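You operate a simulated robot arm through the tools that you are given. There is no shell and no other tool. Be economical: measure what you need, move in short steps, check, and stop when the job is done.

You are at the controls of a simulated two-armed robot. One attempt, no reset.

TASK
Rinse the rice in the tilting bowl and drain it.
Fine: water to the line, then sieve lid down; free the catch to tilt; bowl level again, catch on.

The check looks at the end state, three seconds after you hand in, the way a careful person would. Anything else that was tipped, shoved, dropped, spilled or broken makes it a failure. A push-on lid holds only when it is set on centred and level and pressed home; a screw cap is set on level and turned clockwise until tight.

THE ROBOT
Two 7-joint arms with fingered hands on one trunk, on a base that drives. Base frame: it is fixed to the floor where the robot stands at the start and does not move with it; the origin is under the middle of the robot, x ahead of it, y to its left, z up. Lengths are in mm, angles in degrees, forces in N, time in s.
The left shoulder is at the start at [71, 172, 1602], the right one opposite. Places, roughly: bowl catch [1000, 0, 1000]; sieve lid [1100, 200, 1300]; tall tap button [900, 0, 1000]; tilting bowl [1200, 0, 1100]. Payload 5 kg a hand.
The TCP of each hand is the grasp point between the finger pads, 43 mm short of the fingertips. In the tool frame z runs along the fingers and y along their closing line. Largest opening 144 mm; the body of the gripper starts 50 mm behind the TCP. The gripper is a hand of 5 fingers: y runs from the thumb to the fingers, the wrist lies at [-21, -124, -221] in the tool frame, and closing takes about 1.5 s.
Orientation is told as [roll, pitch, yaw] about the base's x, y, z axes, in that order, counted from this pose: with the fingers straight down and the wrist toward the robot, the tool's x, y and z point along [0, 1, 0], [1, 0, 0] and [0, 0, -1] of the base frame.

THE INTERFACE
- The arms move only by the tool arm_command. It takes "left_deltas", "right_deltas" or both (then of equal length, played together; a hand with none holds still); each is a list of rows, each a list of 6 numbers: the shift along the base's x, y, z in mm, then the turn, a rotation vector about the base's x, y, z in degrees. In form: [[dx, dy, dz, rx, ry, rz], ...]. A call has 1 to 10 rows; each row is the pose to reach, as a shift and turn from the pose commanded when the call began. "left_fingers" and "right_fingers" are, for a hand that has rows, the finger opening in mm, from 0 to 144, set as the call begins (left out, the last holds). A row lasts 0.2 s, in which the tool goes at most 50 mm and 8.6 degrees; a call with a longer step from one row to the next is refused whole, and so is a gripper value outside its range. Where a pose cannot be reached the arm comes as near as it can. A force on the tool above 90 N (or 10 N above the force at the start of the call, whichever is more), or a blocked arm, ends the call early, and 0.2 s more pass. The fingers move at their own pace (about 45 mm/s each) and stop on an object; they squeeze with about 31 N. The grip force told is the motor's: it shows also when the fingers shut on nothing. Time passes only in rows, and 0.2 s behind the last, so rows that repeat a pose let the fingers close. It gives the time, the measured TCP pose, the force on the tool (base axes), the opening and the grip force at its end, in the units of the frame above (readings bear some noise), with the torque about the TCP (base axes, N m) and any sound that the robot's microphone picked up, and new pictures: "pictures" is both (left out), scene, wrist or none (wrist: the cameras of the hands that moved).
- Cameras (640 x 400 px; columns grow to the right, rows downward): "scene" is now at [141.1, 3.9, 1845.1]; the picture's right is [0.06, -1.00, 0.00], its down [-0.48, -0.03, -0.88] and it looks along [0.87, 0.05, -0.48] (base axes); focal length 260 px, centre (320, 200). "left" rides on the left gripper at [-86, -108, -168] in its tool frame; the picture's right is [-0.80, -0.28, 0.53], its down [0.54, -0.73, 0.42] and it looks along [0.27, 0.63, 0.73] (tool axes); focal length 275 px, centre (320, 200). "right" rides on the right gripper at [86, -108, -168] in its tool frame; the picture's right is [-0.80, 0.28, -0.53], its down [-0.54, -0.73, 0.42] and it looks along [-0.27, 0.63, 0.73] (tool axes); focal length 275 px, centre (320, 200). There is no depth. A picture from a camera that has moved, and an enlarged one, comes with that camera's place and axes in the base frame and with its lens.
- slide_trunk(by): slides the trunk up (or, below 0, down) by that many mm; the arms and the scene camera ride with it, the base frame stays. It gives what a move gives, with no picture.
- roll_base(legs): drives the robot by 1 to 6 legs, each [ahead, left, turn to the left] in mm, mm and degrees, along the robot's own axes; the way and the turn of a leg run together, so that a leg with both is an arc; at most 1500 mm and 180 degrees a leg. The arms and the cameras ride along, it lands a little off, and it stops where it bumps. It gives what a move gives, and a new picture of the scene camera.
- grasp_type(shape, hand): the hand has 5 fingers and takes this shape, open, in about a second: jaw (thumb against the fingers, like two jaws); tri (thumb and two fingers); tip (a fingertip pinch); poke (one finger out to press); point (the index stretched); flat (the hand flat); cup (the hand cupped); fist (a fist). The gripper value then closes the fingers along that shape, each until it touches; the sizes above hold for jaw. It gives what a move gives, with no picture.
- aim_head(pan, tilt): turns the head with the scene camera to pan (to the left, within 86 degrees either way) and tilt (down, from -29 to 69), counted from straight ahead of the robot. It gives what a move gives, and a new picture of the scene camera.
- enlarge(camera, box): a new picture of the part [left, top, right, bottom] of that camera's present view, enlarged. It takes no simulated time.
- sign_off(): hands the job in; it is judged then, once.

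Go step by step. Nothing tells you exact positions but the pictures and the camera data: compare them with the known pose of the tool, close in by small moves and look again before you grip or let go. The budget is 120 turns and 260 pictures, counting those below and the enlarged ones. Unless the task says otherwise, let go and move clear before handing in, and close with one line.

The tools are called as a command line: name --argument value ..., lists and objects as JSON in quotes. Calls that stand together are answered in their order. arm_command: Moves the arms, as the interface text tells. Its arguments: {"type":"object","properties":{"left_deltas":{"type":"array","items":{"type":"array","items":{"type":"number"}}},"left_fingers":{"type":"number"},"right_deltas":{"type":"array","items":{"type":"array","items":{"type":"number"}}},"right_fingers":{"type":"number"},"pictures":{"type":"string","enum":["both","scene","wrist","none"]}},"required":[]} The other tools are called the same way: slide_trunk (by) slides the trunk up or down; grasp_type (shape, hand) gives the hand a shape; roll_base (legs) drives the base; aim_head (pan, tilt) turns the head that bears the scene camera; enlarge (camera, box) takes an enlarged picture of a part of a camera's view; sign_off () hands the job in.

At the start:

```text
t: 0.0
left_tcp_pos: [800.8, 231.2, 1608.1]
left_tcp_rot: [0.0, -0.1, 0.0]
left_contact_force: [-0.1, 0.3, 0.2]
left_torque: [0.0, -0.01, 0.04]
left_finger_gap: 143.8
left_grasp_force: 0.1
left_shape: jaw
right_tcp_pos: [779.4, -290.9, 1553.7]
right_tcp_rot: [0.0, 0.1, 0.0]
right_contact_force: [-0.2, -0.2, 0.2]
right_torque: [0.03, 0.0, -0.01]
right_finger_gap: 143.8
right_grasp_force: 0.1
right_shape: jaw
trunk travel left (down, up): [-700.0, 240.0]
robot x, y, heading: [1.6, -0.8, 0.1]
head pan, tilt: [3.5, 28.9]
```

scene: 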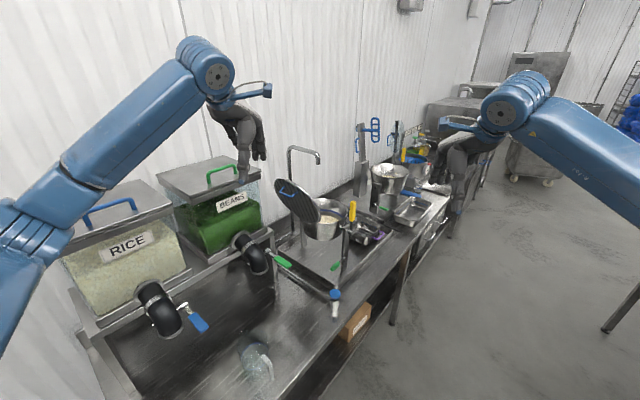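
right: 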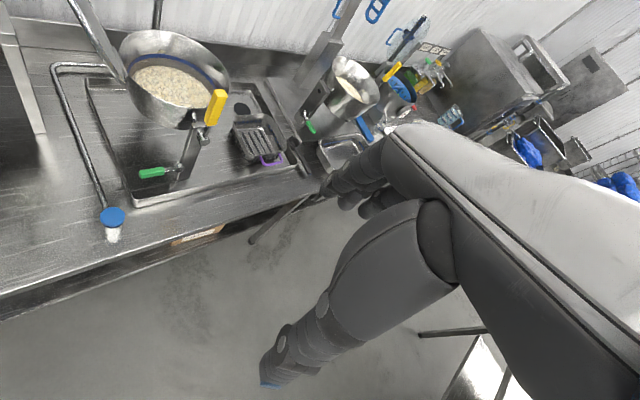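
left: 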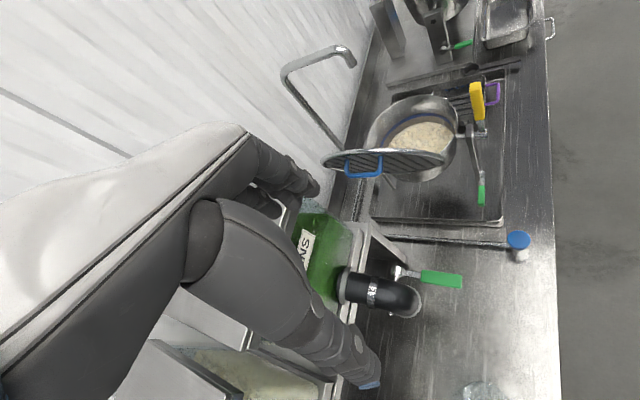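

I see the tilting bowl with its hinged sieve lid standing up, a tap with a blue button on a pipe, a green lever (catch?) and a yellow handle. I'll look closer first.

enlarge --camera "scene" --box '[240, 130, 420, 330]'

enlarge --camera "left" --box '[280, 40, 560, 280]'

enlarge --camera "right" --box '[40, 20, 320, 250]'

```text
2.00 times, centred on (330, 230) of scene
camera zoom: at [141.1, 3.9, 1845.1], right [0.06, -1.0, 0.0], down [-0.48, -0.03, -0.88], along [0.87, 0.05, -0.48], focal length 520 px, centre (300, 140)
```

zoom: 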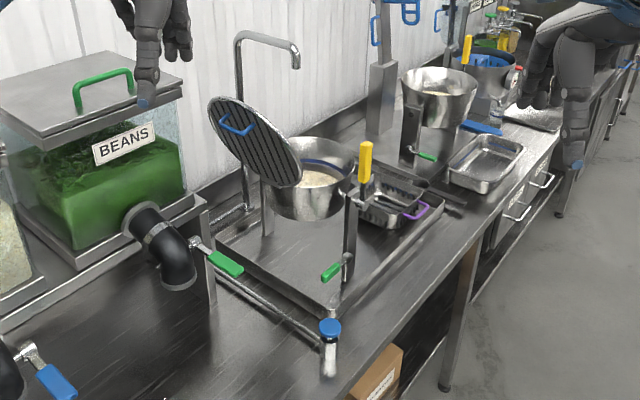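

```text
1.67 times, centred on (420, 160) of left
camera zoom: at [691.4, 144.8, 1776.4], right [-0.28, -0.8, -0.53], down [-0.73, 0.54, -0.42], along [0.63, 0.27, -0.73], focal length 459 px, centre (153, 267)
```

zoom: 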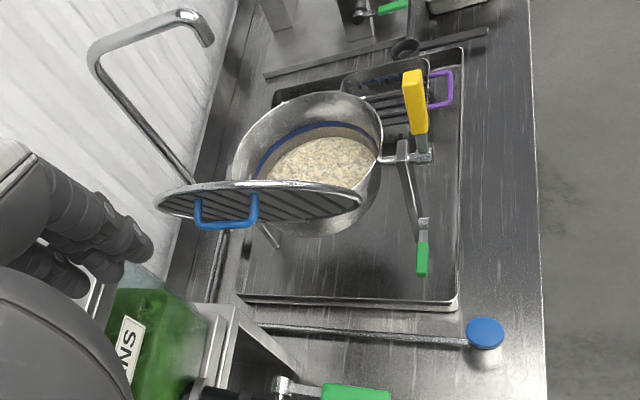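

```text
1.74 times, centred on (180, 135) of right
camera zoom: at [669.4, -204.0, 1721.7], right [0.28, -0.8, 0.53], down [-0.73, -0.54, -0.42], along [0.63, -0.27, -0.73], focal length 479 px, centre (564, 313)
```

zoom: 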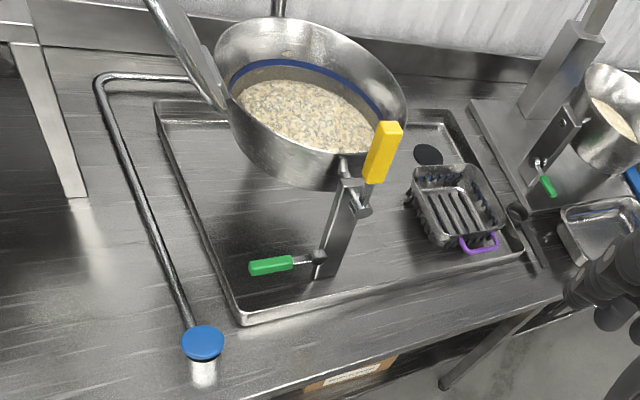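

The counter runs at about −36° yaw. The button is near [910,-11,985], the catch lever [1103→1032, -49→0, 1005] and the yellow handle top [1118,-78,1303]. I'll drive alongside the counter and turn to face it.

roll_base --legs '[[600, -442, 0], [0, 0, 54]]'

aim_head --pan 0 --tilt 42

```text
t: 6.3
left_tcp_pos: [924.3, 321.5, 1607.8]
left_tcp_rot: [0.0, 0.0, 50.6]
left_contact_force: [-0.5, 0.4, -0.1]
left_torque: [0.01, 0.01, 0.02]
left_finger_gap: 143.5
left_grasp_force: 0.1
left_shape: jaw
right_tcp_pos: [1311.6, -25.6, 1552.8]
right_tcp_rot: [0.1, 0.0, 50.5]
right_contact_force: [0.7, -0.1, 0.2]
right_torque: [0.06, 0.01, 0.0]
right_finger_gap: 143.4
right_grasp_force: 0.0
right_shape: jaw
trunk travel left (down, up): [-700.0, 240.0]
robot x, y, heading: [592.6, -442.9, 50.5]
head pan, tilt: [3.5, 28.9]
camera scene: at [678.9, -331.7, 1845.1], right [0.81, -0.59, 0.0], down [-0.29, -0.39, -0.88], along [0.51, 0.71, -0.48], focal length 260 px, centre (320, 200)
```

scene: 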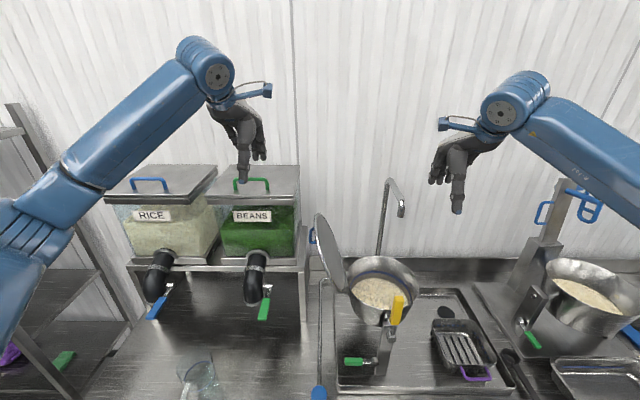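

```text
t: 7.1
left_tcp_pos: [923.4, 321.8, 1608.9]
left_tcp_rot: [0.1, 0.0, 50.4]
left_contact_force: [-0.1, -0.2, 0.2]
left_torque: [-0.01, -0.01, 0.0]
left_finger_gap: 143.8
left_grasp_force: 0.0
left_shape: jaw
right_tcp_pos: [1312.1, -24.6, 1552.7]
right_tcp_rot: [0.0, -0.1, 50.5]
right_contact_force: [0.5, 0.1, -0.3]
right_torque: [0.05, 0.01, -0.02]
right_finger_gap: 143.6
right_grasp_force: 0.0
right_shape: jaw
trunk travel left (down, up): [-700.0, 240.0]
robot x, y, heading: [592.9, -440.5, 50.5]
head pan, tilt: [0.0, 42.0]
camera scene: at [677.9, -340.0, 1825.1], right [0.77, -0.64, 0.0], down [-0.43, -0.52, -0.74], along [0.47, 0.57, -0.67], focal length 260 px, centre (320, 200)
```

scene: 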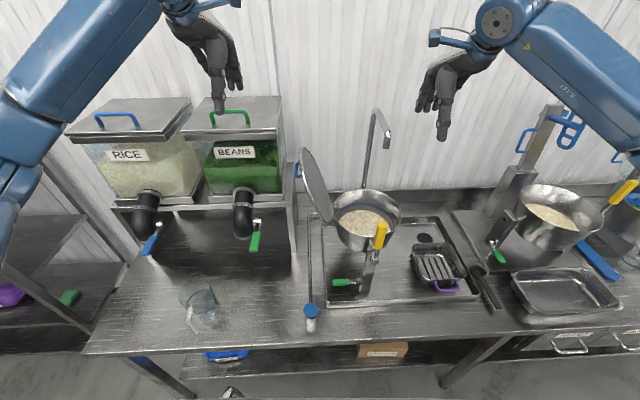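

Now facing the counter nicely. Zooming in on the bowl assembly.

enlarge --camera "scene" --box '[280, 95, 480, 340]'

enlarge --camera "scene" --box '[285, 140, 415, 220]'

enlarge --camera "scene" --box '[290, 220, 420, 300]'

```text
1.63 times, centred on (380, 218) of scene
camera zoom: at [677.9, -340.0, 1825.1], right [0.77, -0.64, 0.0], down [-0.43, -0.52, -0.74], along [0.47, 0.57, -0.67], focal length 424 px, centre (222, 171)
```

zoom: 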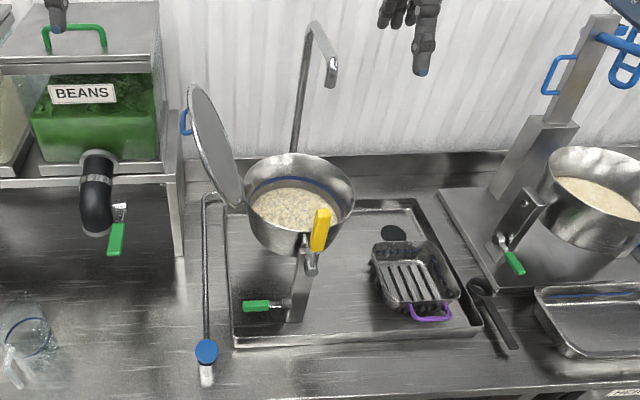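

```text
4.92 times, centred on (350, 180) of scene
camera zoom: at [677.9, -340.0, 1825.1], right [0.77, -0.64, 0.0], down [-0.43, -0.52, -0.74], along [0.47, 0.57, -0.67], focal length 1280 px, centre (172, 298)
```

zoom: 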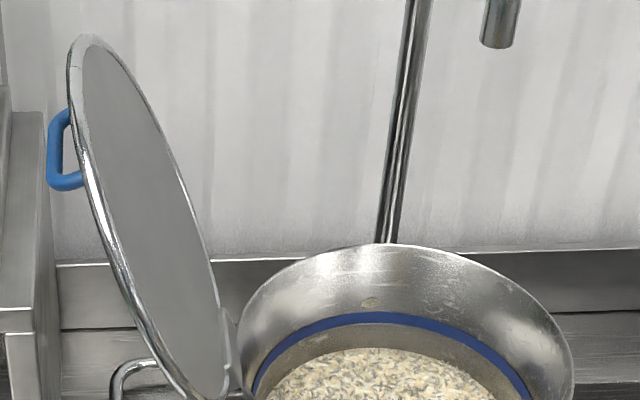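

```text
4.92 times, centred on (355, 260) of scene
camera zoom: at [677.9, -340.0, 1825.1], right [0.77, -0.64, 0.0], down [-0.43, -0.52, -0.74], along [0.47, 0.57, -0.67], focal length 1280 px, centre (148, -95)
```

zoom: 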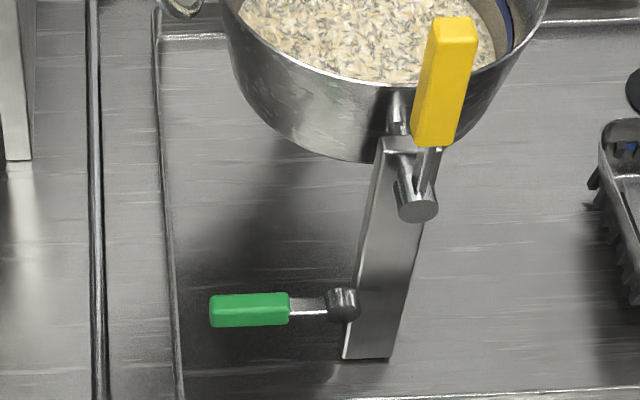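

Lid is hinged on the left side of the rim with its blue handle outside; the catch lever is horizontal on the front post. I'll use the wrist views to check whether the spout is over the bowl.

arm_command --left_deltas '[[0, 0, 0, 0, 0, 0]]' --right_deltas '[[0, 0, 0, 0, 0, 0]]' --pictures "wrist"

```text
t: 7.5
left_tcp_pos: [923.6, 322.2, 1608.5]
left_tcp_rot: [-0.1, 0.0, 50.6]
left_contact_force: [0.2, 0.2, -0.6]
left_torque: [0.02, -0.01, -0.01]
left_finger_gap: 143.6
left_grasp_force: 0.0
left_shape: jaw
right_tcp_pos: [1310.5, -26.3, 1552.2]
right_tcp_rot: [0.0, 0.0, 50.5]
right_contact_force: [0.5, 0.3, 0.1]
right_torque: [-0.01, -0.02, -0.03]
right_finger_gap: 143.5
right_grasp_force: 0.1
right_shape: jaw
trunk travel left (down, up): [-700.0, 240.0]
robot x, y, heading: [591.1, -446.2, 50.3]
head pan, tilt: [0.0, 42.0]
camera right: at [1175.0, -54.9, 1721.7], right [0.8, -0.29, 0.53], down [-0.04, -0.91, -0.42], along [0.6, 0.31, -0.73], focal length 275 px, centre (320, 200)
camera left: at [920.3, 183.7, 1776.4], right [0.43, -0.73, -0.53], down [-0.88, -0.21, -0.42], along [0.19, 0.65, -0.73], focal length 275 px, centre (320, 200)
```

right: 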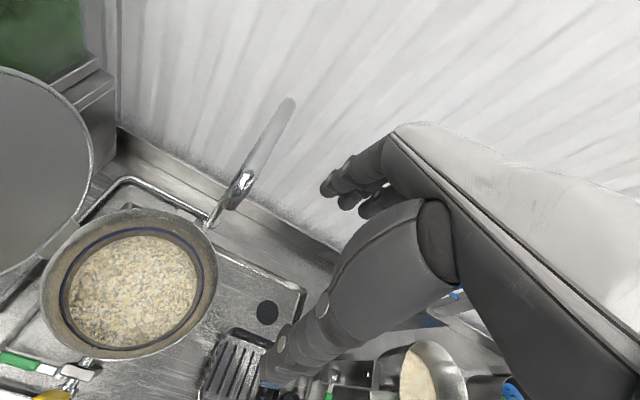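
left: 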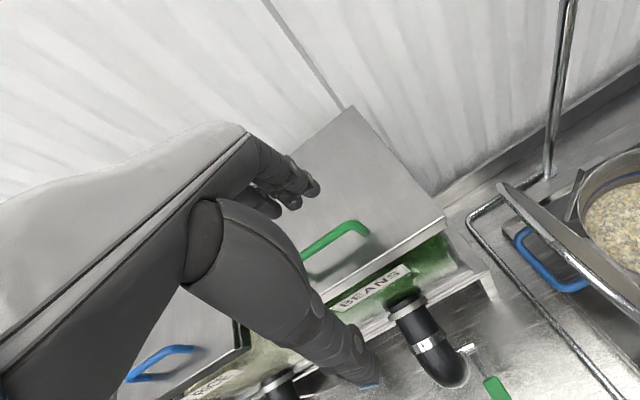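

enlarge --camera "right" --box '[30, 150, 290, 370]'

enlarge --camera "right" --box '[190, 80, 310, 240]'

```text
1.82 times, centred on (160, 260) of right
camera zoom: at [1175.0, -54.9, 1721.7], right [0.8, -0.29, 0.53], down [-0.04, -0.91, -0.42], along [0.6, 0.31, -0.73], focal length 500 px, centre (611, 91)
```

zoom: 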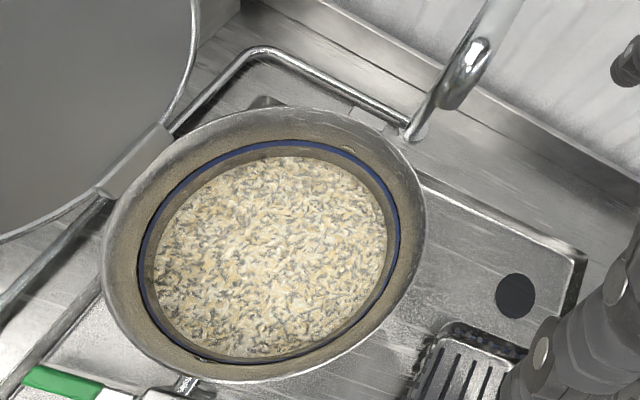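

```text
2.50 times, centred on (250, 160) of right
camera zoom: at [1175.0, -54.9, 1721.7], right [0.8, -0.29, 0.53], down [-0.04, -0.91, -0.42], along [0.6, 0.31, -0.73], focal length 688 px, centre (495, 300)
```

zoom: 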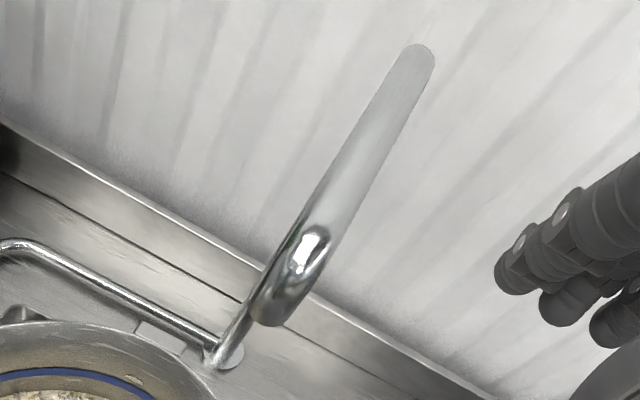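

The spout outlet, near [1300,84,1395], sits inside the bowl rim. Next I shape the left hand to poke and bring it above the blue button at about [906,-14,990].

grasp_type --shape "poke" --hand "left"

arm_command --left_deltas '[[-3, -48, 0, 0, 0, 0], [-6, -96, 0, 0, 0, 0], [-9, -144, 0, 0, 0, 0], [-12, -190, 0, 0, 0, 0], [-15, -238, -5, 0, 0, 0], [-17, -286, -10, 0, 0, 0], [-18, -334, -20, 0, 0, 0], [-18, -336, -69, 0, 0, 0], [-18, -336, -118, 0, 0, 0], [-18, -336, -167, 0, 0, 0]]' --pictures "none"

arm_command --left_deltas '[[0, 0, -49, 0, 0, 0], [0, 0, -98, 0, 0, 0], [0, 0, -147, 0, 0, 0], [0, 0, -180, 0, 0, 0], [0, 0, -180, 0, 0, 0]]' --pictures "both"

```text
t: 8.4
left_tcp_pos: [924.3, 322.4, 1608.8]
left_tcp_rot: [0.0, 0.0, 50.5]
left_contact_force: [0.0, 0.7, 0.2]
left_torque: [0.02, -0.02, -0.01]
left_finger_gap: 0.2
left_grasp_force: 0.0
left_shape: poke
right_tcp_pos: [1312.6, -25.1, 1552.2]
right_tcp_rot: [-0.1, 0.0, 50.4]
right_contact_force: [0.7, -1.2, 0.4]
right_torque: [0.01, 0.02, -0.02]
right_finger_gap: 143.8
right_grasp_force: 0.1
right_shape: jaw
trunk travel left (down, up): [-700.0, 240.0]
robot x, y, heading: [591.4, -440.3, 50.6]
head pan, tilt: [0.0, 42.0]
```

```text
t: 10.6
left_tcp_pos: [908.7, -8.4, 1442.3]
left_tcp_rot: [0.0, 0.0, 50.3]
left_contact_force: [0.4, 0.8, 0.0]
left_torque: [-0.01, 0.04, -0.03]
left_finger_gap: 0.0
left_grasp_force: 0.1
left_shape: poke
right_tcp_pos: [1312.3, -24.5, 1552.9]
right_tcp_rot: [0.1, 0.0, 50.5]
right_contact_force: [-0.7, -0.8, 0.1]
right_torque: [0.0, 0.03, 0.03]
right_finger_gap: 143.6
right_grasp_force: 0.0
right_shape: jaw
trunk travel left (down, up): [-700.0, 240.0]
robot x, y, heading: [589.9, -443.0, 50.3]
head pan, tilt: [0.0, 42.0]
```

```text
t: 11.8
left_tcp_pos: [909.0, -12.3, 1261.0]
left_tcp_rot: [0.0, 0.0, 50.5]
left_contact_force: [-0.6, 0.0, -0.1]
left_torque: [-0.01, -0.01, -0.02]
left_finger_gap: 0.1
left_grasp_force: 0.2
left_shape: poke
right_tcp_pos: [1311.6, -24.8, 1554.0]
right_tcp_rot: [0.0, 0.1, 50.6]
right_contact_force: [-0.4, 0.0, -0.3]
right_torque: [-0.03, 0.0, 0.02]
right_finger_gap: 143.3
right_grasp_force: 0.1
right_shape: jaw
trunk travel left (down, up): [-700.0, 240.0]
robot x, y, heading: [591.7, -440.7, 50.6]
head pan, tilt: [0.0, 42.0]
camera scene: at [678.3, -339.4, 1825.0], right [0.77, -0.64, 0.0], down [-0.43, -0.52, -0.74], along [0.47, 0.57, -0.67], focal length 260 px, centre (320, 200)
camera left: at [906.2, -150.7, 1429.0], right [0.43, -0.73, -0.53], down [-0.88, -0.21, -0.42], along [0.19, 0.65, -0.73], focal length 275 px, centre (320, 200)
```

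scene: 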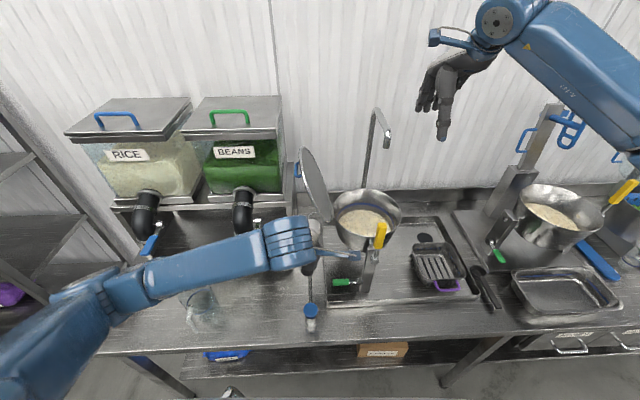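
left: 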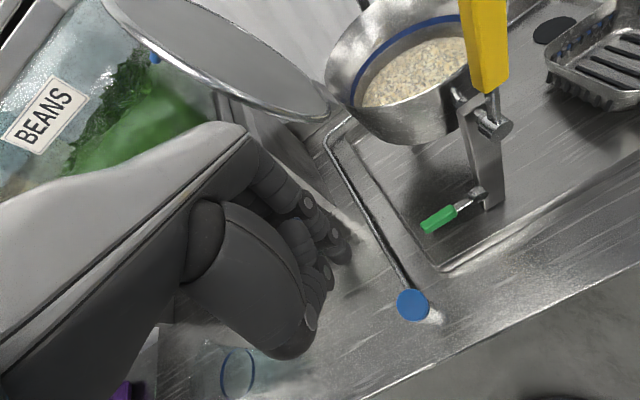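

enlarge --camera "left" --box '[220, 170, 440, 350]'

enlarge --camera "scene" --box '[270, 200, 370, 340]'

```text
2.22 times, centred on (330, 260) of left
camera zoom: at [906.2, -150.7, 1429.0], right [0.43, -0.73, -0.53], down [-0.88, -0.21, -0.42], along [0.19, 0.65, -0.73], focal length 612 px, centre (298, 67)
```

zoom: 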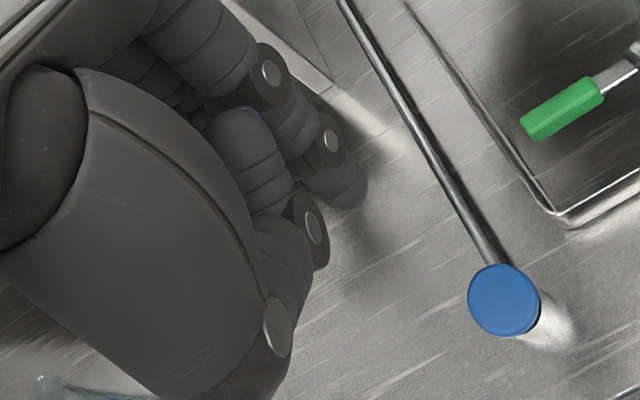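

```text
2.86 times, centred on (320, 270) of scene
camera zoom: at [678.3, -339.4, 1825.0], right [0.77, -0.64, 0.0], down [-0.43, -0.52, -0.74], along [0.47, 0.57, -0.67], focal length 743 px, centre (320, 0)
```

zoom: 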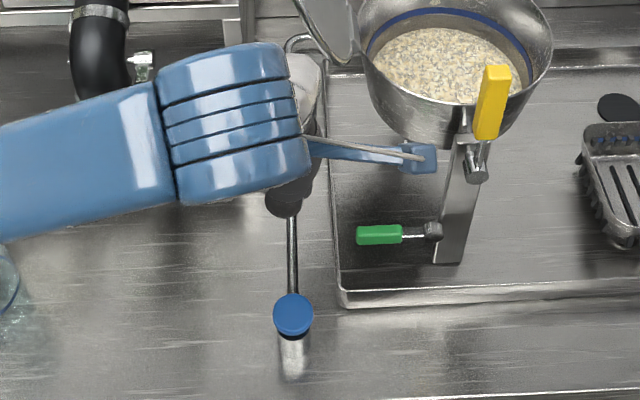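

Button refined to [906,-17,990]; the poke finger seems about 43 mm below the TCP. Descend to just above it and look.

arm_command --left_deltas '[[0, 0, -49, 0, 0, 0], [0, 0, -98, 0, 0, 0], [0, 0, -147, 0, 0, 0], [0, 0, -190, 0, 0, 0], [0, 0, -190, 0, 0, 0]]' --pictures "both"

enlarge --camera "left" --box '[220, 170, 440, 350]'

```text
t: 13.0
left_tcp_pos: [906.9, -13.7, 1069.9]
left_tcp_rot: [0.0, 0.0, 50.4]
left_contact_force: [0.6, 0.5, 0.0]
left_torque: [0.02, -0.05, -0.01]
left_finger_gap: 0.0
left_grasp_force: 0.1
left_shape: poke
right_tcp_pos: [1310.9, -24.5, 1553.5]
right_tcp_rot: [-0.1, 0.0, 50.5]
right_contact_force: [-0.3, -0.4, 0.5]
right_torque: [-0.01, -0.02, 0.0]
right_finger_gap: 143.4
right_grasp_force: 0.1
right_shape: jaw
trunk travel left (down, up): [-700.0, 240.0]
robot x, y, heading: [593.0, -442.9, 50.3]
head pan, tilt: [0.0, 42.0]
camera scene: at [677.3, -339.5, 1825.0], right [0.77, -0.64, 0.0], down [-0.43, -0.52, -0.74], along [0.47, 0.57, -0.67], focal length 260 px, centre (320, 200)
camera left: at [904.6, -151.5, 1237.8], right [0.43, -0.73, -0.53], down [-0.88, -0.21, -0.42], along [0.19, 0.65, -0.73], focal length 275 px, centre (320, 200)
```

scene: 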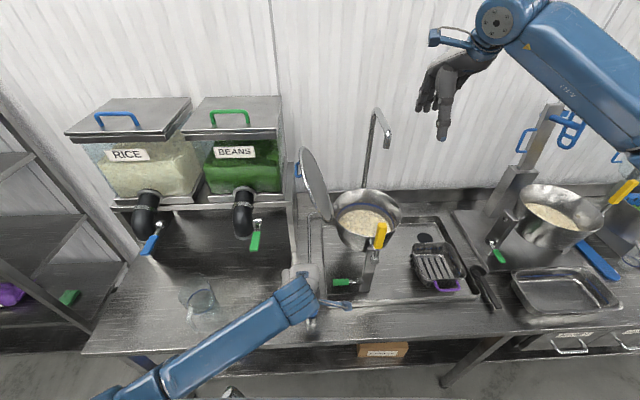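
left: 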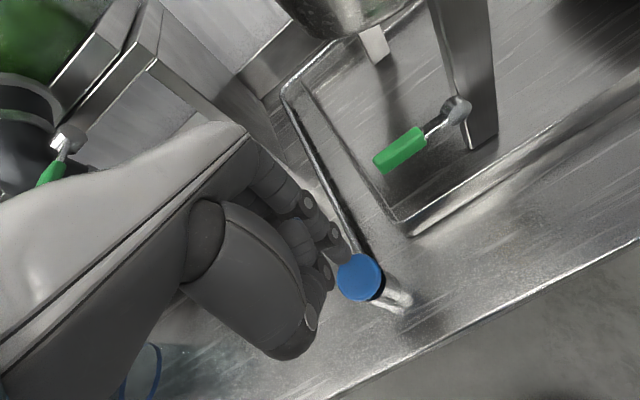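

```text
2.22 times, centred on (330, 260) of left
camera zoom: at [904.6, -151.5, 1237.8], right [0.43, -0.73, -0.53], down [-0.88, -0.21, -0.42], along [0.19, 0.65, -0.73], focal length 612 px, centre (298, 67)
```

zoom: 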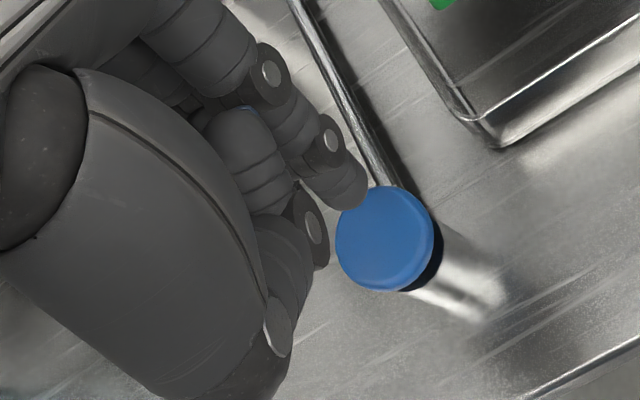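

Button centre is [906,-20,990], tip slightly off in x. Shift −8 in x and lower to contact.

arm_command --left_deltas '[[-4, -2, -12, 0, 0, 0], [-8, -2, -22, 0, 0, 0], [-8, -2, -30, 0, 0, 0], [-8, -2, -36, 0, 0, 0]]' --pictures "both"

enlarge --camera "left" --box '[220, 170, 440, 350]'

```text
t: 14.0
left_tcp_pos: [897.3, -15.7, 1034.9]
left_tcp_rot: [0.0, 0.1, 50.5]
left_contact_force: [0.8, -0.1, -0.7]
left_torque: [0.01, 0.03, 0.03]
left_finger_gap: 0.0
left_grasp_force: 0.0
left_shape: poke
right_tcp_pos: [1312.0, -26.1, 1553.6]
right_tcp_rot: [-0.1, 0.0, 50.5]
right_contact_force: [-0.7, 0.1, 0.2]
right_torque: [0.04, -0.01, 0.0]
right_finger_gap: 143.5
right_grasp_force: 0.1
right_shape: jaw
trunk travel left (down, up): [-700.0, 240.0]
robot x, y, heading: [592.0, -440.3, 50.4]
head pan, tilt: [0.0, 42.0]
camera scene: at [677.8, -340.5, 1825.1], right [0.77, -0.64, 0.0], down [-0.43, -0.52, -0.74], along [0.47, 0.57, -0.67], focal length 260 px, centre (320, 200)
camera left: at [894.3, -154.5, 1203.7], right [0.43, -0.73, -0.53], down [-0.88, -0.21, -0.42], along [0.19, 0.65, -0.73], focal length 275 px, centre (320, 200)
```

scene: 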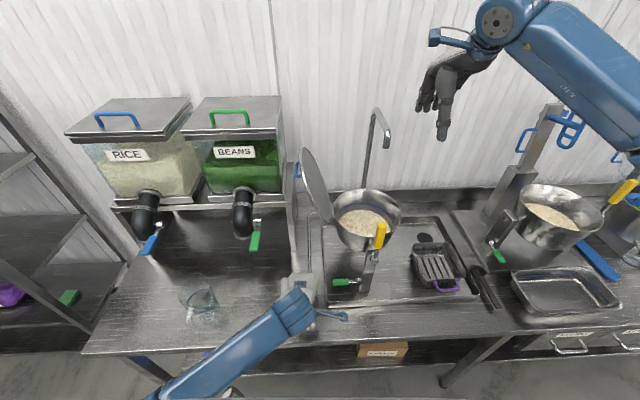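
left: 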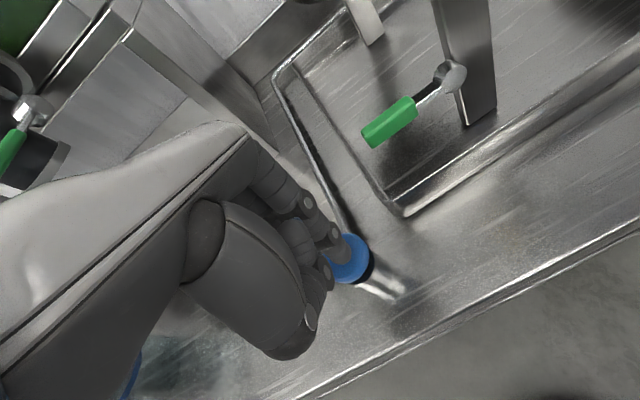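

```text
2.22 times, centred on (330, 260) of left
camera zoom: at [894.3, -154.5, 1203.7], right [0.43, -0.73, -0.53], down [-0.88, -0.21, -0.42], along [0.19, 0.65, -0.73], focal length 612 px, centre (298, 67)
```

zoom: 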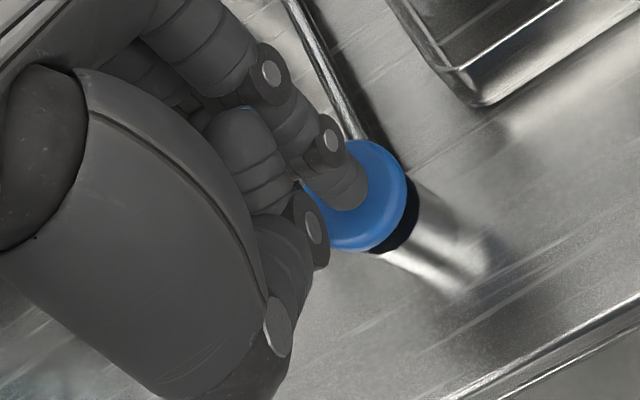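

The fingertip is on the button. Press down gently and watch the tap.

arm_command --left_deltas '[[3, -2, -3, 0, 0, 0], [3, -2, -6, 0, 0, 0], [3, -2, -9, 0, 0, 0], [3, -2, -12, 0, 0, 0]]' --pictures "scene"

```text
t: 15.0
left_tcp_pos: [900.3, -16.8, 1023.6]
left_tcp_rot: [0.0, 0.0, 50.5]
left_contact_force: [-0.6, -0.6, 0.8]
left_torque: [0.0, 0.05, -0.02]
left_finger_gap: 0.0
left_grasp_force: 0.0
left_shape: poke
right_tcp_pos: [1310.6, -25.8, 1553.0]
right_tcp_rot: [0.0, 0.0, 50.5]
right_contact_force: [-0.5, 0.3, 0.3]
right_torque: [-0.02, -0.02, 0.02]
right_finger_gap: 143.6
right_grasp_force: 0.1
right_shape: jaw
trunk travel left (down, up): [-700.0, 240.0]
robot x, y, heading: [589.3, -442.7, 50.4]
head pan, tilt: [0.0, 42.0]
camera scene: at [677.4, -340.1, 1825.1], right [0.77, -0.64, 0.0], down [-0.43, -0.52, -0.74], along [0.47, 0.57, -0.67], focal length 260 px, centre (320, 200)
```

scene: 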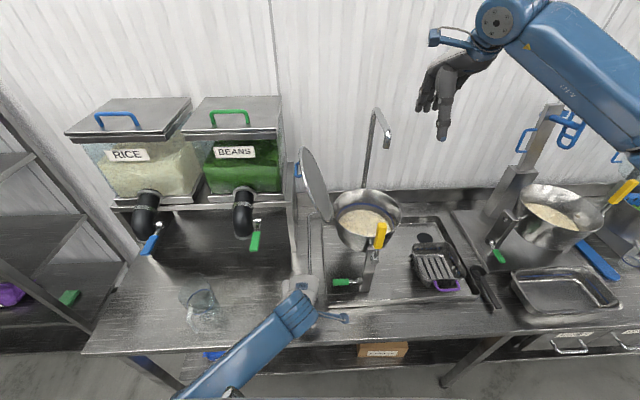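

arm_command --left_deltas '[[0, 0, -3, 0, 0, 0], [0, 0, -6, 0, 0, 0], [0, 0, -9, 0, 0, 0], [0, 0, -12, 0, 0, 0]]' --pictures "wrist"

```text
t: 16.0
left_tcp_pos: [900.4, -17.2, 1012.1]
left_tcp_rot: [-0.1, -0.1, 50.4]
left_contact_force: [1.4, 1.6, 9.8]
left_torque: [0.17, 0.11, -0.03]
left_finger_gap: 0.1
left_grasp_force: 0.1
left_shape: poke
right_tcp_pos: [1310.6, -27.1, 1554.3]
right_tcp_rot: [0.0, 0.0, 50.5]
right_contact_force: [-0.1, -0.3, 0.4]
right_torque: [0.03, 0.0, 0.03]
right_finger_gap: 143.7
right_grasp_force: 0.1
right_shape: jaw
trunk travel left (down, up): [-700.0, 240.0]
robot x, y, heading: [592.2, -443.0, 50.5]
head pan, tilt: [0.0, 42.0]
camera left: at [896.8, -155.9, 1180.2], right [0.43, -0.73, -0.53], down [-0.88, -0.21, -0.42], along [0.19, 0.65, -0.73], focal length 275 px, centre (320, 200)
```

left: 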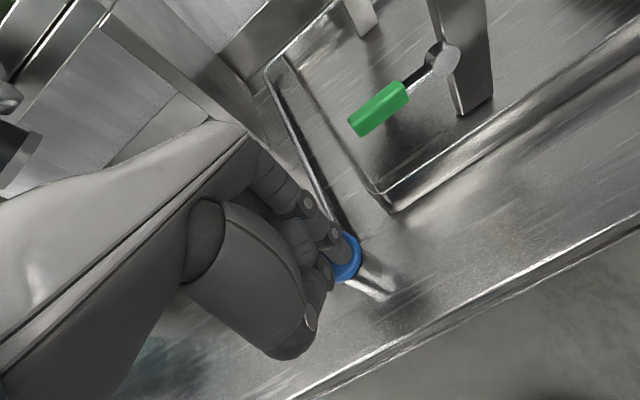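

Contact at 10 N. Press a few mm further and check for water.

arm_command --left_deltas '[[0, 0, -2, 0, 0, 0], [0, 0, -4, 0, 0, 0], [0, 0, -5, 0, 0, 0]]' --pictures "none"

enlarge --camera "scene" --box '[290, 100, 430, 280]'

```text
t: 16.8
left_tcp_pos: [900.0, -17.7, 1010.7]
left_tcp_rot: [0.0, -0.4, 50.5]
left_contact_force: [0.7, 8.8, 36.4]
left_torque: [0.62, 0.29, -0.16]
left_finger_gap: 0.2
left_grasp_force: 0.1
left_shape: poke
right_tcp_pos: [1309.9, -26.4, 1554.9]
right_tcp_rot: [0.0, -0.1, 50.5]
right_contact_force: [-0.5, 0.4, 1.3]
right_torque: [0.01, 0.01, -0.01]
right_finger_gap: 143.7
right_grasp_force: 0.0
right_shape: jaw
trunk travel left (down, up): [-700.0, 240.0]
robot x, y, heading: [592.8, -442.5, 50.4]
head pan, tilt: [0.0, 42.0]
```

```text
2.22 times, centred on (360, 190) of scene
camera zoom: at [675.5, -341.2, 1825.7], right [0.77, -0.64, 0.0], down [-0.42, -0.52, -0.74], along [0.47, 0.57, -0.67], focal length 578 px, centre (231, 222)
```

zoom: 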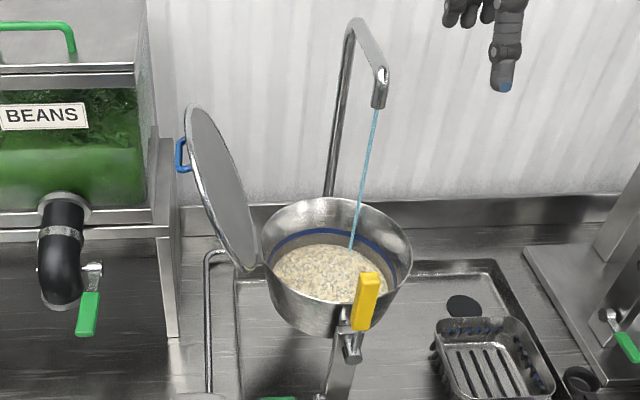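

Water is flowing into the bowl. I'll hold and watch the level against the blue line.

arm_command --left_deltas '[[0, 0, 0, 0, 0, 0], [0, 0, 0, 0, 0, 0], [0, 0, 0, 0, 0, 0]]' --pictures "none"

enlarge --camera "scene" --box '[325, 175, 415, 255]'

```text
t: 17.6
left_tcp_pos: [900.2, -17.7, 1008.3]
left_tcp_rot: [0.0, -0.4, 50.5]
left_contact_force: [1.5, 13.8, 46.5]
left_torque: [0.79, 0.05, -0.09]
left_finger_gap: 0.0
left_grasp_force: 0.1
left_shape: poke
right_tcp_pos: [1309.2, -26.6, 1555.1]
right_tcp_rot: [0.0, -0.1, 50.5]
right_contact_force: [0.0, 0.2, -0.3]
right_torque: [0.0, -0.02, -0.01]
right_finger_gap: 143.4
right_grasp_force: 0.0
right_shape: jaw
trunk travel left (down, up): [-700.0, 240.0]
robot x, y, heading: [588.7, -438.6, 50.5]
head pan, tilt: [0.0, 42.0]
```

```text
5.00 times, centred on (370, 215) of scene
camera zoom: at [675.2, -341.6, 1825.5], right [0.77, -0.64, 0.0], down [-0.42, -0.52, -0.74], along [0.47, 0.57, -0.67], focal length 1300 px, centre (70, 125)
```

zoom: 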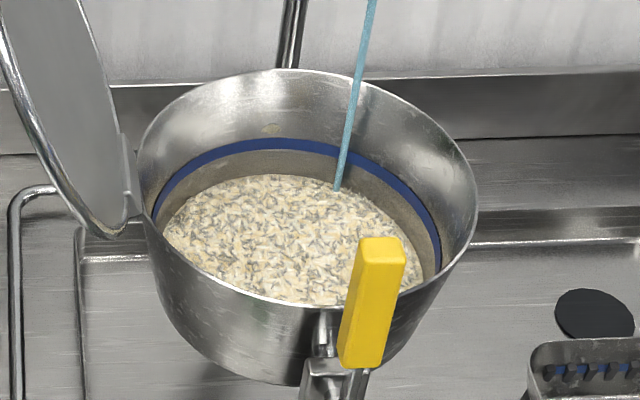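

arm_command --left_deltas '[[0, 0, 0, 0, 0, 0], [0, 0, 0, 0, 0, 0], [0, 0, 0, 0, 0, 0], [0, 0, 0, 0, 0, 0], [0, 0, 0, 0, 0, 0], [0, 0, 0, 0, 0, 0], [0, 0, 0, 0, 0, 0], [0, 0, 0, 0, 0, 0]]' --pictures "none"

enlarge --camera "scene" --box '[325, 175, 415, 255]'

```text
t: 19.4
left_tcp_pos: [899.7, -16.4, 1009.5]
left_tcp_rot: [-0.1, -0.4, 50.5]
left_contact_force: [3.0, 15.5, 47.3]
left_torque: [0.84, 0.1, -0.05]
left_finger_gap: 0.0
left_grasp_force: 0.1
left_shape: poke
right_tcp_pos: [1308.7, -25.9, 1553.9]
right_tcp_rot: [0.0, -0.1, 50.6]
right_contact_force: [1.7, -0.4, 0.4]
right_torque: [0.03, 0.02, -0.04]
right_finger_gap: 143.5
right_grasp_force: 0.1
right_shape: jaw
trunk travel left (down, up): [-700.0, 240.0]
robot x, y, heading: [595.1, -440.2, 50.0]
head pan, tilt: [0.0, 42.0]
```

```text
5.00 times, centred on (370, 215) of scene
camera zoom: at [675.2, -341.4, 1825.3], right [0.77, -0.64, 0.0], down [-0.42, -0.52, -0.74], along [0.47, 0.57, -0.67], focal length 1300 px, centre (70, 125)
```

zoom: 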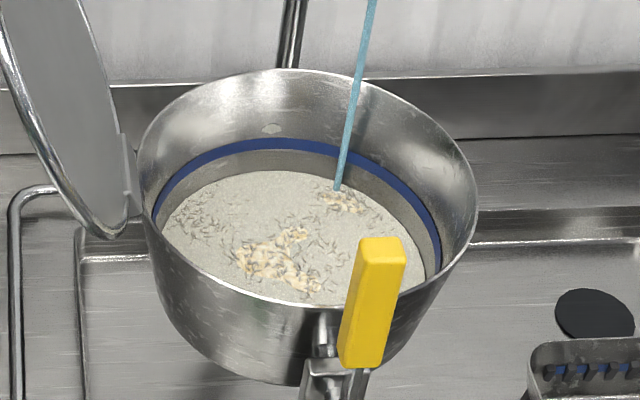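

arm_command --left_deltas '[[0, 0, 0, 0, 0, 0], [0, 0, 0, 0, 0, 0], [0, 0, 0, 0, 0, 0], [0, 0, 0, 0, 0, 0], [0, 0, 0, 0, 0, 0], [0, 0, 0, 0, 0, 0], [0, 0, 0, 0, 0, 0], [0, 0, 0, 0, 0, 0]]' --pictures "none"

enlarge --camera "scene" --box '[325, 175, 415, 255]'

```text
t: 21.2
left_tcp_pos: [900.6, -17.4, 1008.9]
left_tcp_rot: [0.0, -0.2, 50.5]
left_contact_force: [2.1, 14.5, 48.5]
left_torque: [0.83, 0.09, -0.08]
left_finger_gap: 0.1
left_grasp_force: 0.0
left_shape: poke
right_tcp_pos: [1309.6, -27.0, 1553.6]
right_tcp_rot: [0.0, -0.1, 50.4]
right_contact_force: [0.2, 0.1, 0.1]
right_torque: [0.01, -0.03, -0.02]
right_finger_gap: 143.3
right_grasp_force: 0.1
right_shape: jaw
trunk travel left (down, up): [-700.0, 240.0]
robot x, y, heading: [593.3, -443.1, 50.7]
head pan, tilt: [0.0, 42.0]
```

```text
5.00 times, centred on (370, 215) of scene
camera zoom: at [675.1, -341.4, 1825.4], right [0.77, -0.64, 0.0], down [-0.42, -0.52, -0.74], along [0.47, 0.57, -0.67], focal length 1300 px, centre (70, 125)
```

zoom: 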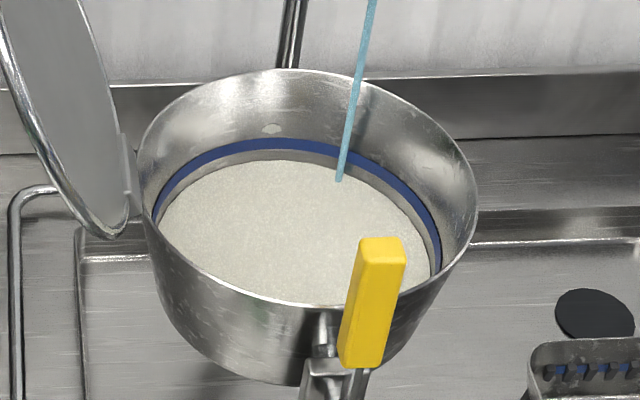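

arm_command --left_deltas '[[0, 0, 0, 0, 0, 0], [0, 0, 0, 0, 0, 0], [0, 0, 0, 0, 0, 0], [0, 0, 0, 0, 0, 0], [0, 0, 0, 0, 0, 0]]' --pictures "none"

enlarge --camera "scene" --box '[325, 175, 415, 255]'

```text
t: 22.4
left_tcp_pos: [899.4, -17.2, 1008.9]
left_tcp_rot: [-0.1, -0.3, 50.4]
left_contact_force: [2.2, 15.0, 47.5]
left_torque: [0.8, 0.08, -0.04]
left_finger_gap: 0.0
left_grasp_force: 0.1
left_shape: poke
right_tcp_pos: [1308.6, -26.2, 1555.2]
right_tcp_rot: [0.1, -0.2, 50.4]
right_contact_force: [-0.4, 0.0, 0.8]
right_torque: [0.0, 0.05, -0.01]
right_finger_gap: 143.7
right_grasp_force: 0.1
right_shape: jaw
trunk travel left (down, up): [-700.0, 240.0]
robot x, y, heading: [593.0, -443.6, 50.5]
head pan, tilt: [0.0, 42.0]
```

```text
5.00 times, centred on (370, 215) of scene
camera zoom: at [675.1, -341.4, 1825.4], right [0.77, -0.64, 0.0], down [-0.42, -0.52, -0.74], along [0.47, 0.57, -0.67], focal length 1300 px, centre (70, 125)
```

zoom: 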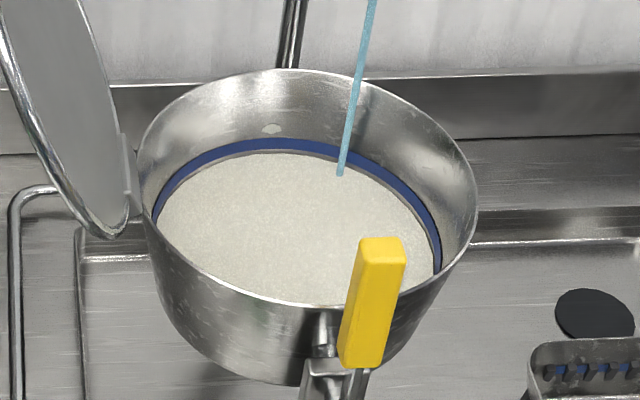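

Level just under the line; hold about 0.8 s more and release.

arm_command --left_deltas '[[0, 0, 0, 0, 0, 0], [0, 0, 0, 0, 0, 0], [0, 0, 0, 0, 0, 0], [0, 0, 0, 0, 0, 0], [0, 0, 20, 0, 0, 0], [0, 0, 45, 0, 0, 0]]' --pictures "none"

enlarge --camera "scene" --box '[325, 175, 415, 255]'

```text
t: 23.8
left_tcp_pos: [899.8, -21.4, 1049.3]
left_tcp_rot: [0.1, 0.3, 50.5]
left_contact_force: [0.5, 0.2, -0.1]
left_torque: [0.02, 0.02, -0.01]
left_finger_gap: 0.2
left_grasp_force: 0.0
left_shape: poke
right_tcp_pos: [1311.6, -27.1, 1552.5]
right_tcp_rot: [0.0, 0.1, 50.5]
right_contact_force: [0.0, -1.2, 0.0]
right_torque: [0.05, 0.0, 0.04]
right_finger_gap: 143.5
right_grasp_force: 0.1
right_shape: jaw
trunk travel left (down, up): [-700.0, 240.0]
robot x, y, heading: [592.1, -442.6, 50.5]
head pan, tilt: [0.0, 42.0]
```

```text
5.00 times, centred on (370, 215) of scene
camera zoom: at [677.8, -341.5, 1824.7], right [0.77, -0.64, 0.0], down [-0.43, -0.52, -0.74], along [0.47, 0.57, -0.67], focal length 1300 px, centre (70, 125)
```

zoom: 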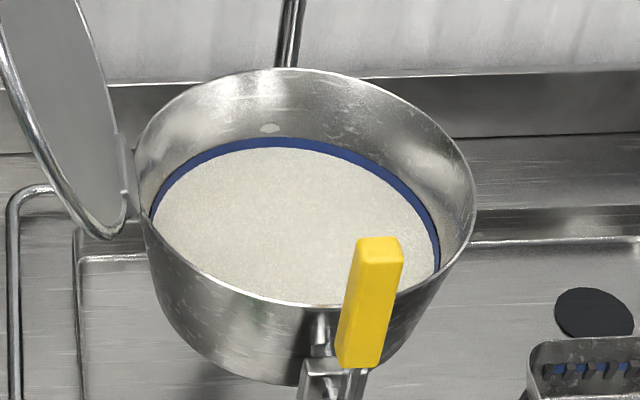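

Water is at the line and the tap is off. The lid handle is at about [1013,170,1387]; I'll raise the left hand and bring the finger behind (left of) the handle.

arm_command --left_deltas '[[0, 0, 50, 0, 0, 0], [0, 0, 100, 0, 0, 0], [0, 0, 150, 0, 0, 0], [0, 0, 200, 0, 0, 0], [0, 0, 250, 0, 0, 0], [0, 0, 300, 0, 0, 0], [0, 0, 350, 0, 0, 0], [0, 0, 400, 0, 0, 0], [0, 0, 425, 0, 0, 0]]' --pictures "none"

arm_command --left_deltas '[[10, 48, 0, 0, 0, 0], [25, 93, 0, 0, 0, 0], [45, 138, 0, 0, 0, 0], [65, 180, 0, 0, 0, 0], [75, 215, 0, 0, 0, 0], [75, 215, 0, 0, 0, 0]]' --pictures "both"

```text
t: 25.2
left_tcp_pos: [830.1, 44.2, 1283.3]
left_tcp_rot: [14.5, 0.7, 53.0]
left_contact_force: [-1.0, 0.2, 0.0]
left_torque: [-0.08, -0.02, 0.0]
left_finger_gap: 0.0
left_grasp_force: 0.1
left_shape: poke
left hand out of reach, approached as far as the arm can: row 6, 7
right_tcp_pos: [1308.7, -24.1, 1554.7]
right_tcp_rot: [-0.1, 0.1, 50.7]
right_contact_force: [-0.6, -0.7, 0.4]
right_torque: [-0.1, -0.05, 0.01]
right_finger_gap: 143.7
right_grasp_force: 0.0
right_shape: jaw
trunk travel left (down, up): [-700.0, 240.0]
robot x, y, heading: [593.9, -445.8, 50.7]
head pan, tilt: [0.0, 42.0]
stopped in row 7 (left hand): the arm was blocked; the commanded pose is now the measured one
```

```text
t: 26.6
left_tcp_pos: [906.4, 257.9, 1284.1]
left_tcp_rot: [14.4, 0.6, 53.0]
left_contact_force: [-0.1, -0.1, 0.0]
left_torque: [0.0, 0.0, 0.01]
left_finger_gap: 0.0
left_grasp_force: 0.1
left_shape: poke
right_tcp_pos: [1309.1, -24.2, 1553.5]
right_tcp_rot: [0.0, 0.0, 50.6]
right_contact_force: [-0.6, -0.5, -0.4]
right_torque: [0.01, -0.07, 0.03]
right_finger_gap: 143.7
right_grasp_force: 0.0
right_shape: jaw
trunk travel left (down, up): [-700.0, 240.0]
robot x, y, heading: [593.5, -439.0, 50.7]
head pan, tilt: [0.0, 42.0]
camera scene: at [676.1, -339.7, 1825.1], right [0.77, -0.64, 0.0], down [-0.42, -0.52, -0.74], along [0.47, 0.57, -0.67], focal length 260 px, centre (320, 200)
camera left: at [941.8, 96.9, 1427.4], right [0.33, -0.62, -0.71], down [-0.94, -0.2, -0.27], along [0.02, 0.76, -0.65], focal length 275 px, centre (320, 200)
```

scene: 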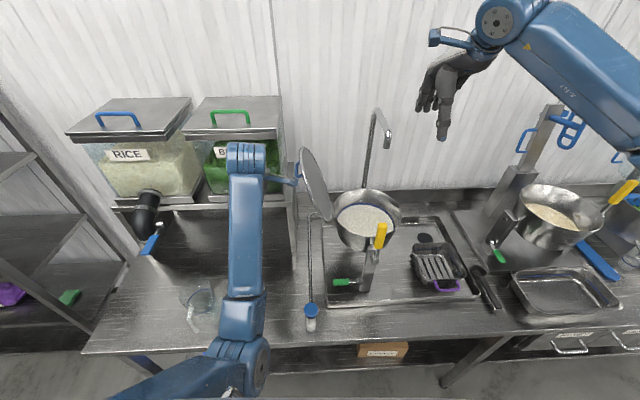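
left: 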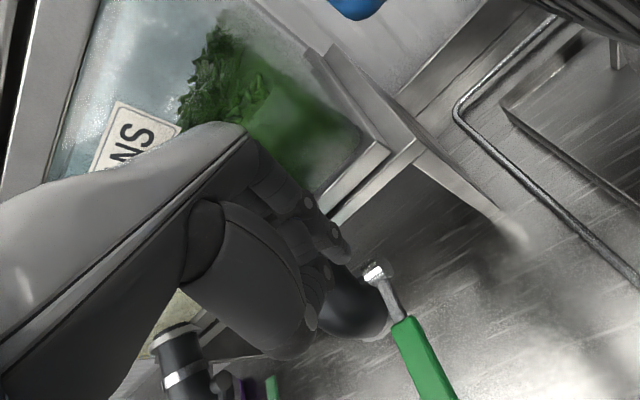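

The arm was blocked on the way up and the hand ended near the bean bin without contact. I'll back off, rise, and straighten the hand.

arm_command --left_deltas '[[-12, -16, 10, 0, 0, 0], [-24, -32, 30, 0, 0, 0], [-24, -32, 78, 0, 0, 0], [-24, -32, 126, 0, 0, 0], [-24, -32, 170, -4, -5.5, 0], [-24, -32, 200, -8.7, -11.5, 0], [-24, -32, 220, -8.7, -11.5, 0]]' --pictures "both"

```text
t: 28.4
left_tcp_pos: [820.6, 299.9, 1453.5]
left_tcp_rot: [3.4, -0.1, 55.8]
left_contact_force: [1.4, -0.9, 0.3]
left_torque: [0.05, 0.06, 0.01]
left_finger_gap: 0.0
left_grasp_force: 0.0
left_shape: poke
left hand out of reach, approached as far as the arm can: row 5, 6, 7
right_tcp_pos: [1314.0, -27.9, 1551.8]
right_tcp_rot: [0.1, 0.0, 50.5]
right_contact_force: [0.8, -0.3, 0.9]
right_torque: [0.0, 0.07, 0.04]
right_finger_gap: 143.9
right_grasp_force: 0.2
right_shape: jaw
trunk travel left (down, up): [-700.0, 240.0]
robot x, y, heading: [592.9, -445.4, 50.6]
head pan, tilt: [0.0, 42.0]
stopped in row 7 (left hand): the arm was blocked; the commanded pose is now the measured one
camera scene: at [679.9, -343.2, 1825.1], right [0.77, -0.64, 0.0], down [-0.43, -0.51, -0.74], along [0.47, 0.57, -0.67], focal length 260 px, centre (320, 200)
camera left: at [838.9, 156.2, 1615.1], right [0.47, -0.66, -0.58], down [-0.88, -0.28, -0.39], along [0.1, 0.69, -0.71], focal length 275 px, centre (320, 200)
```

scene: 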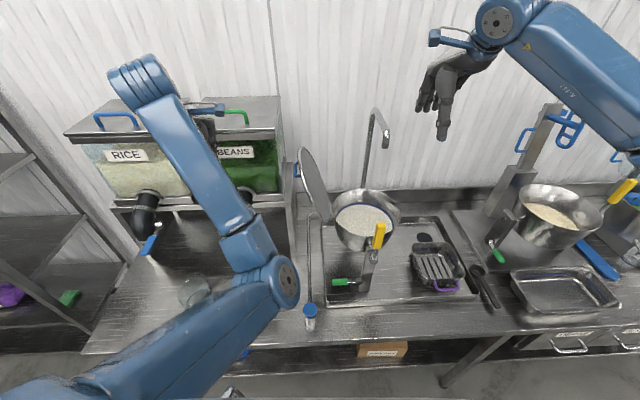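
left: 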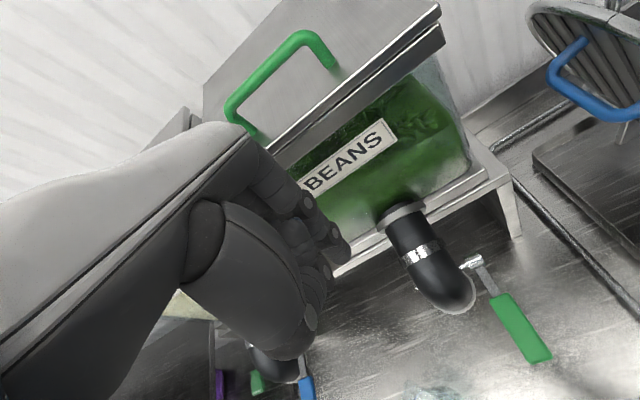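

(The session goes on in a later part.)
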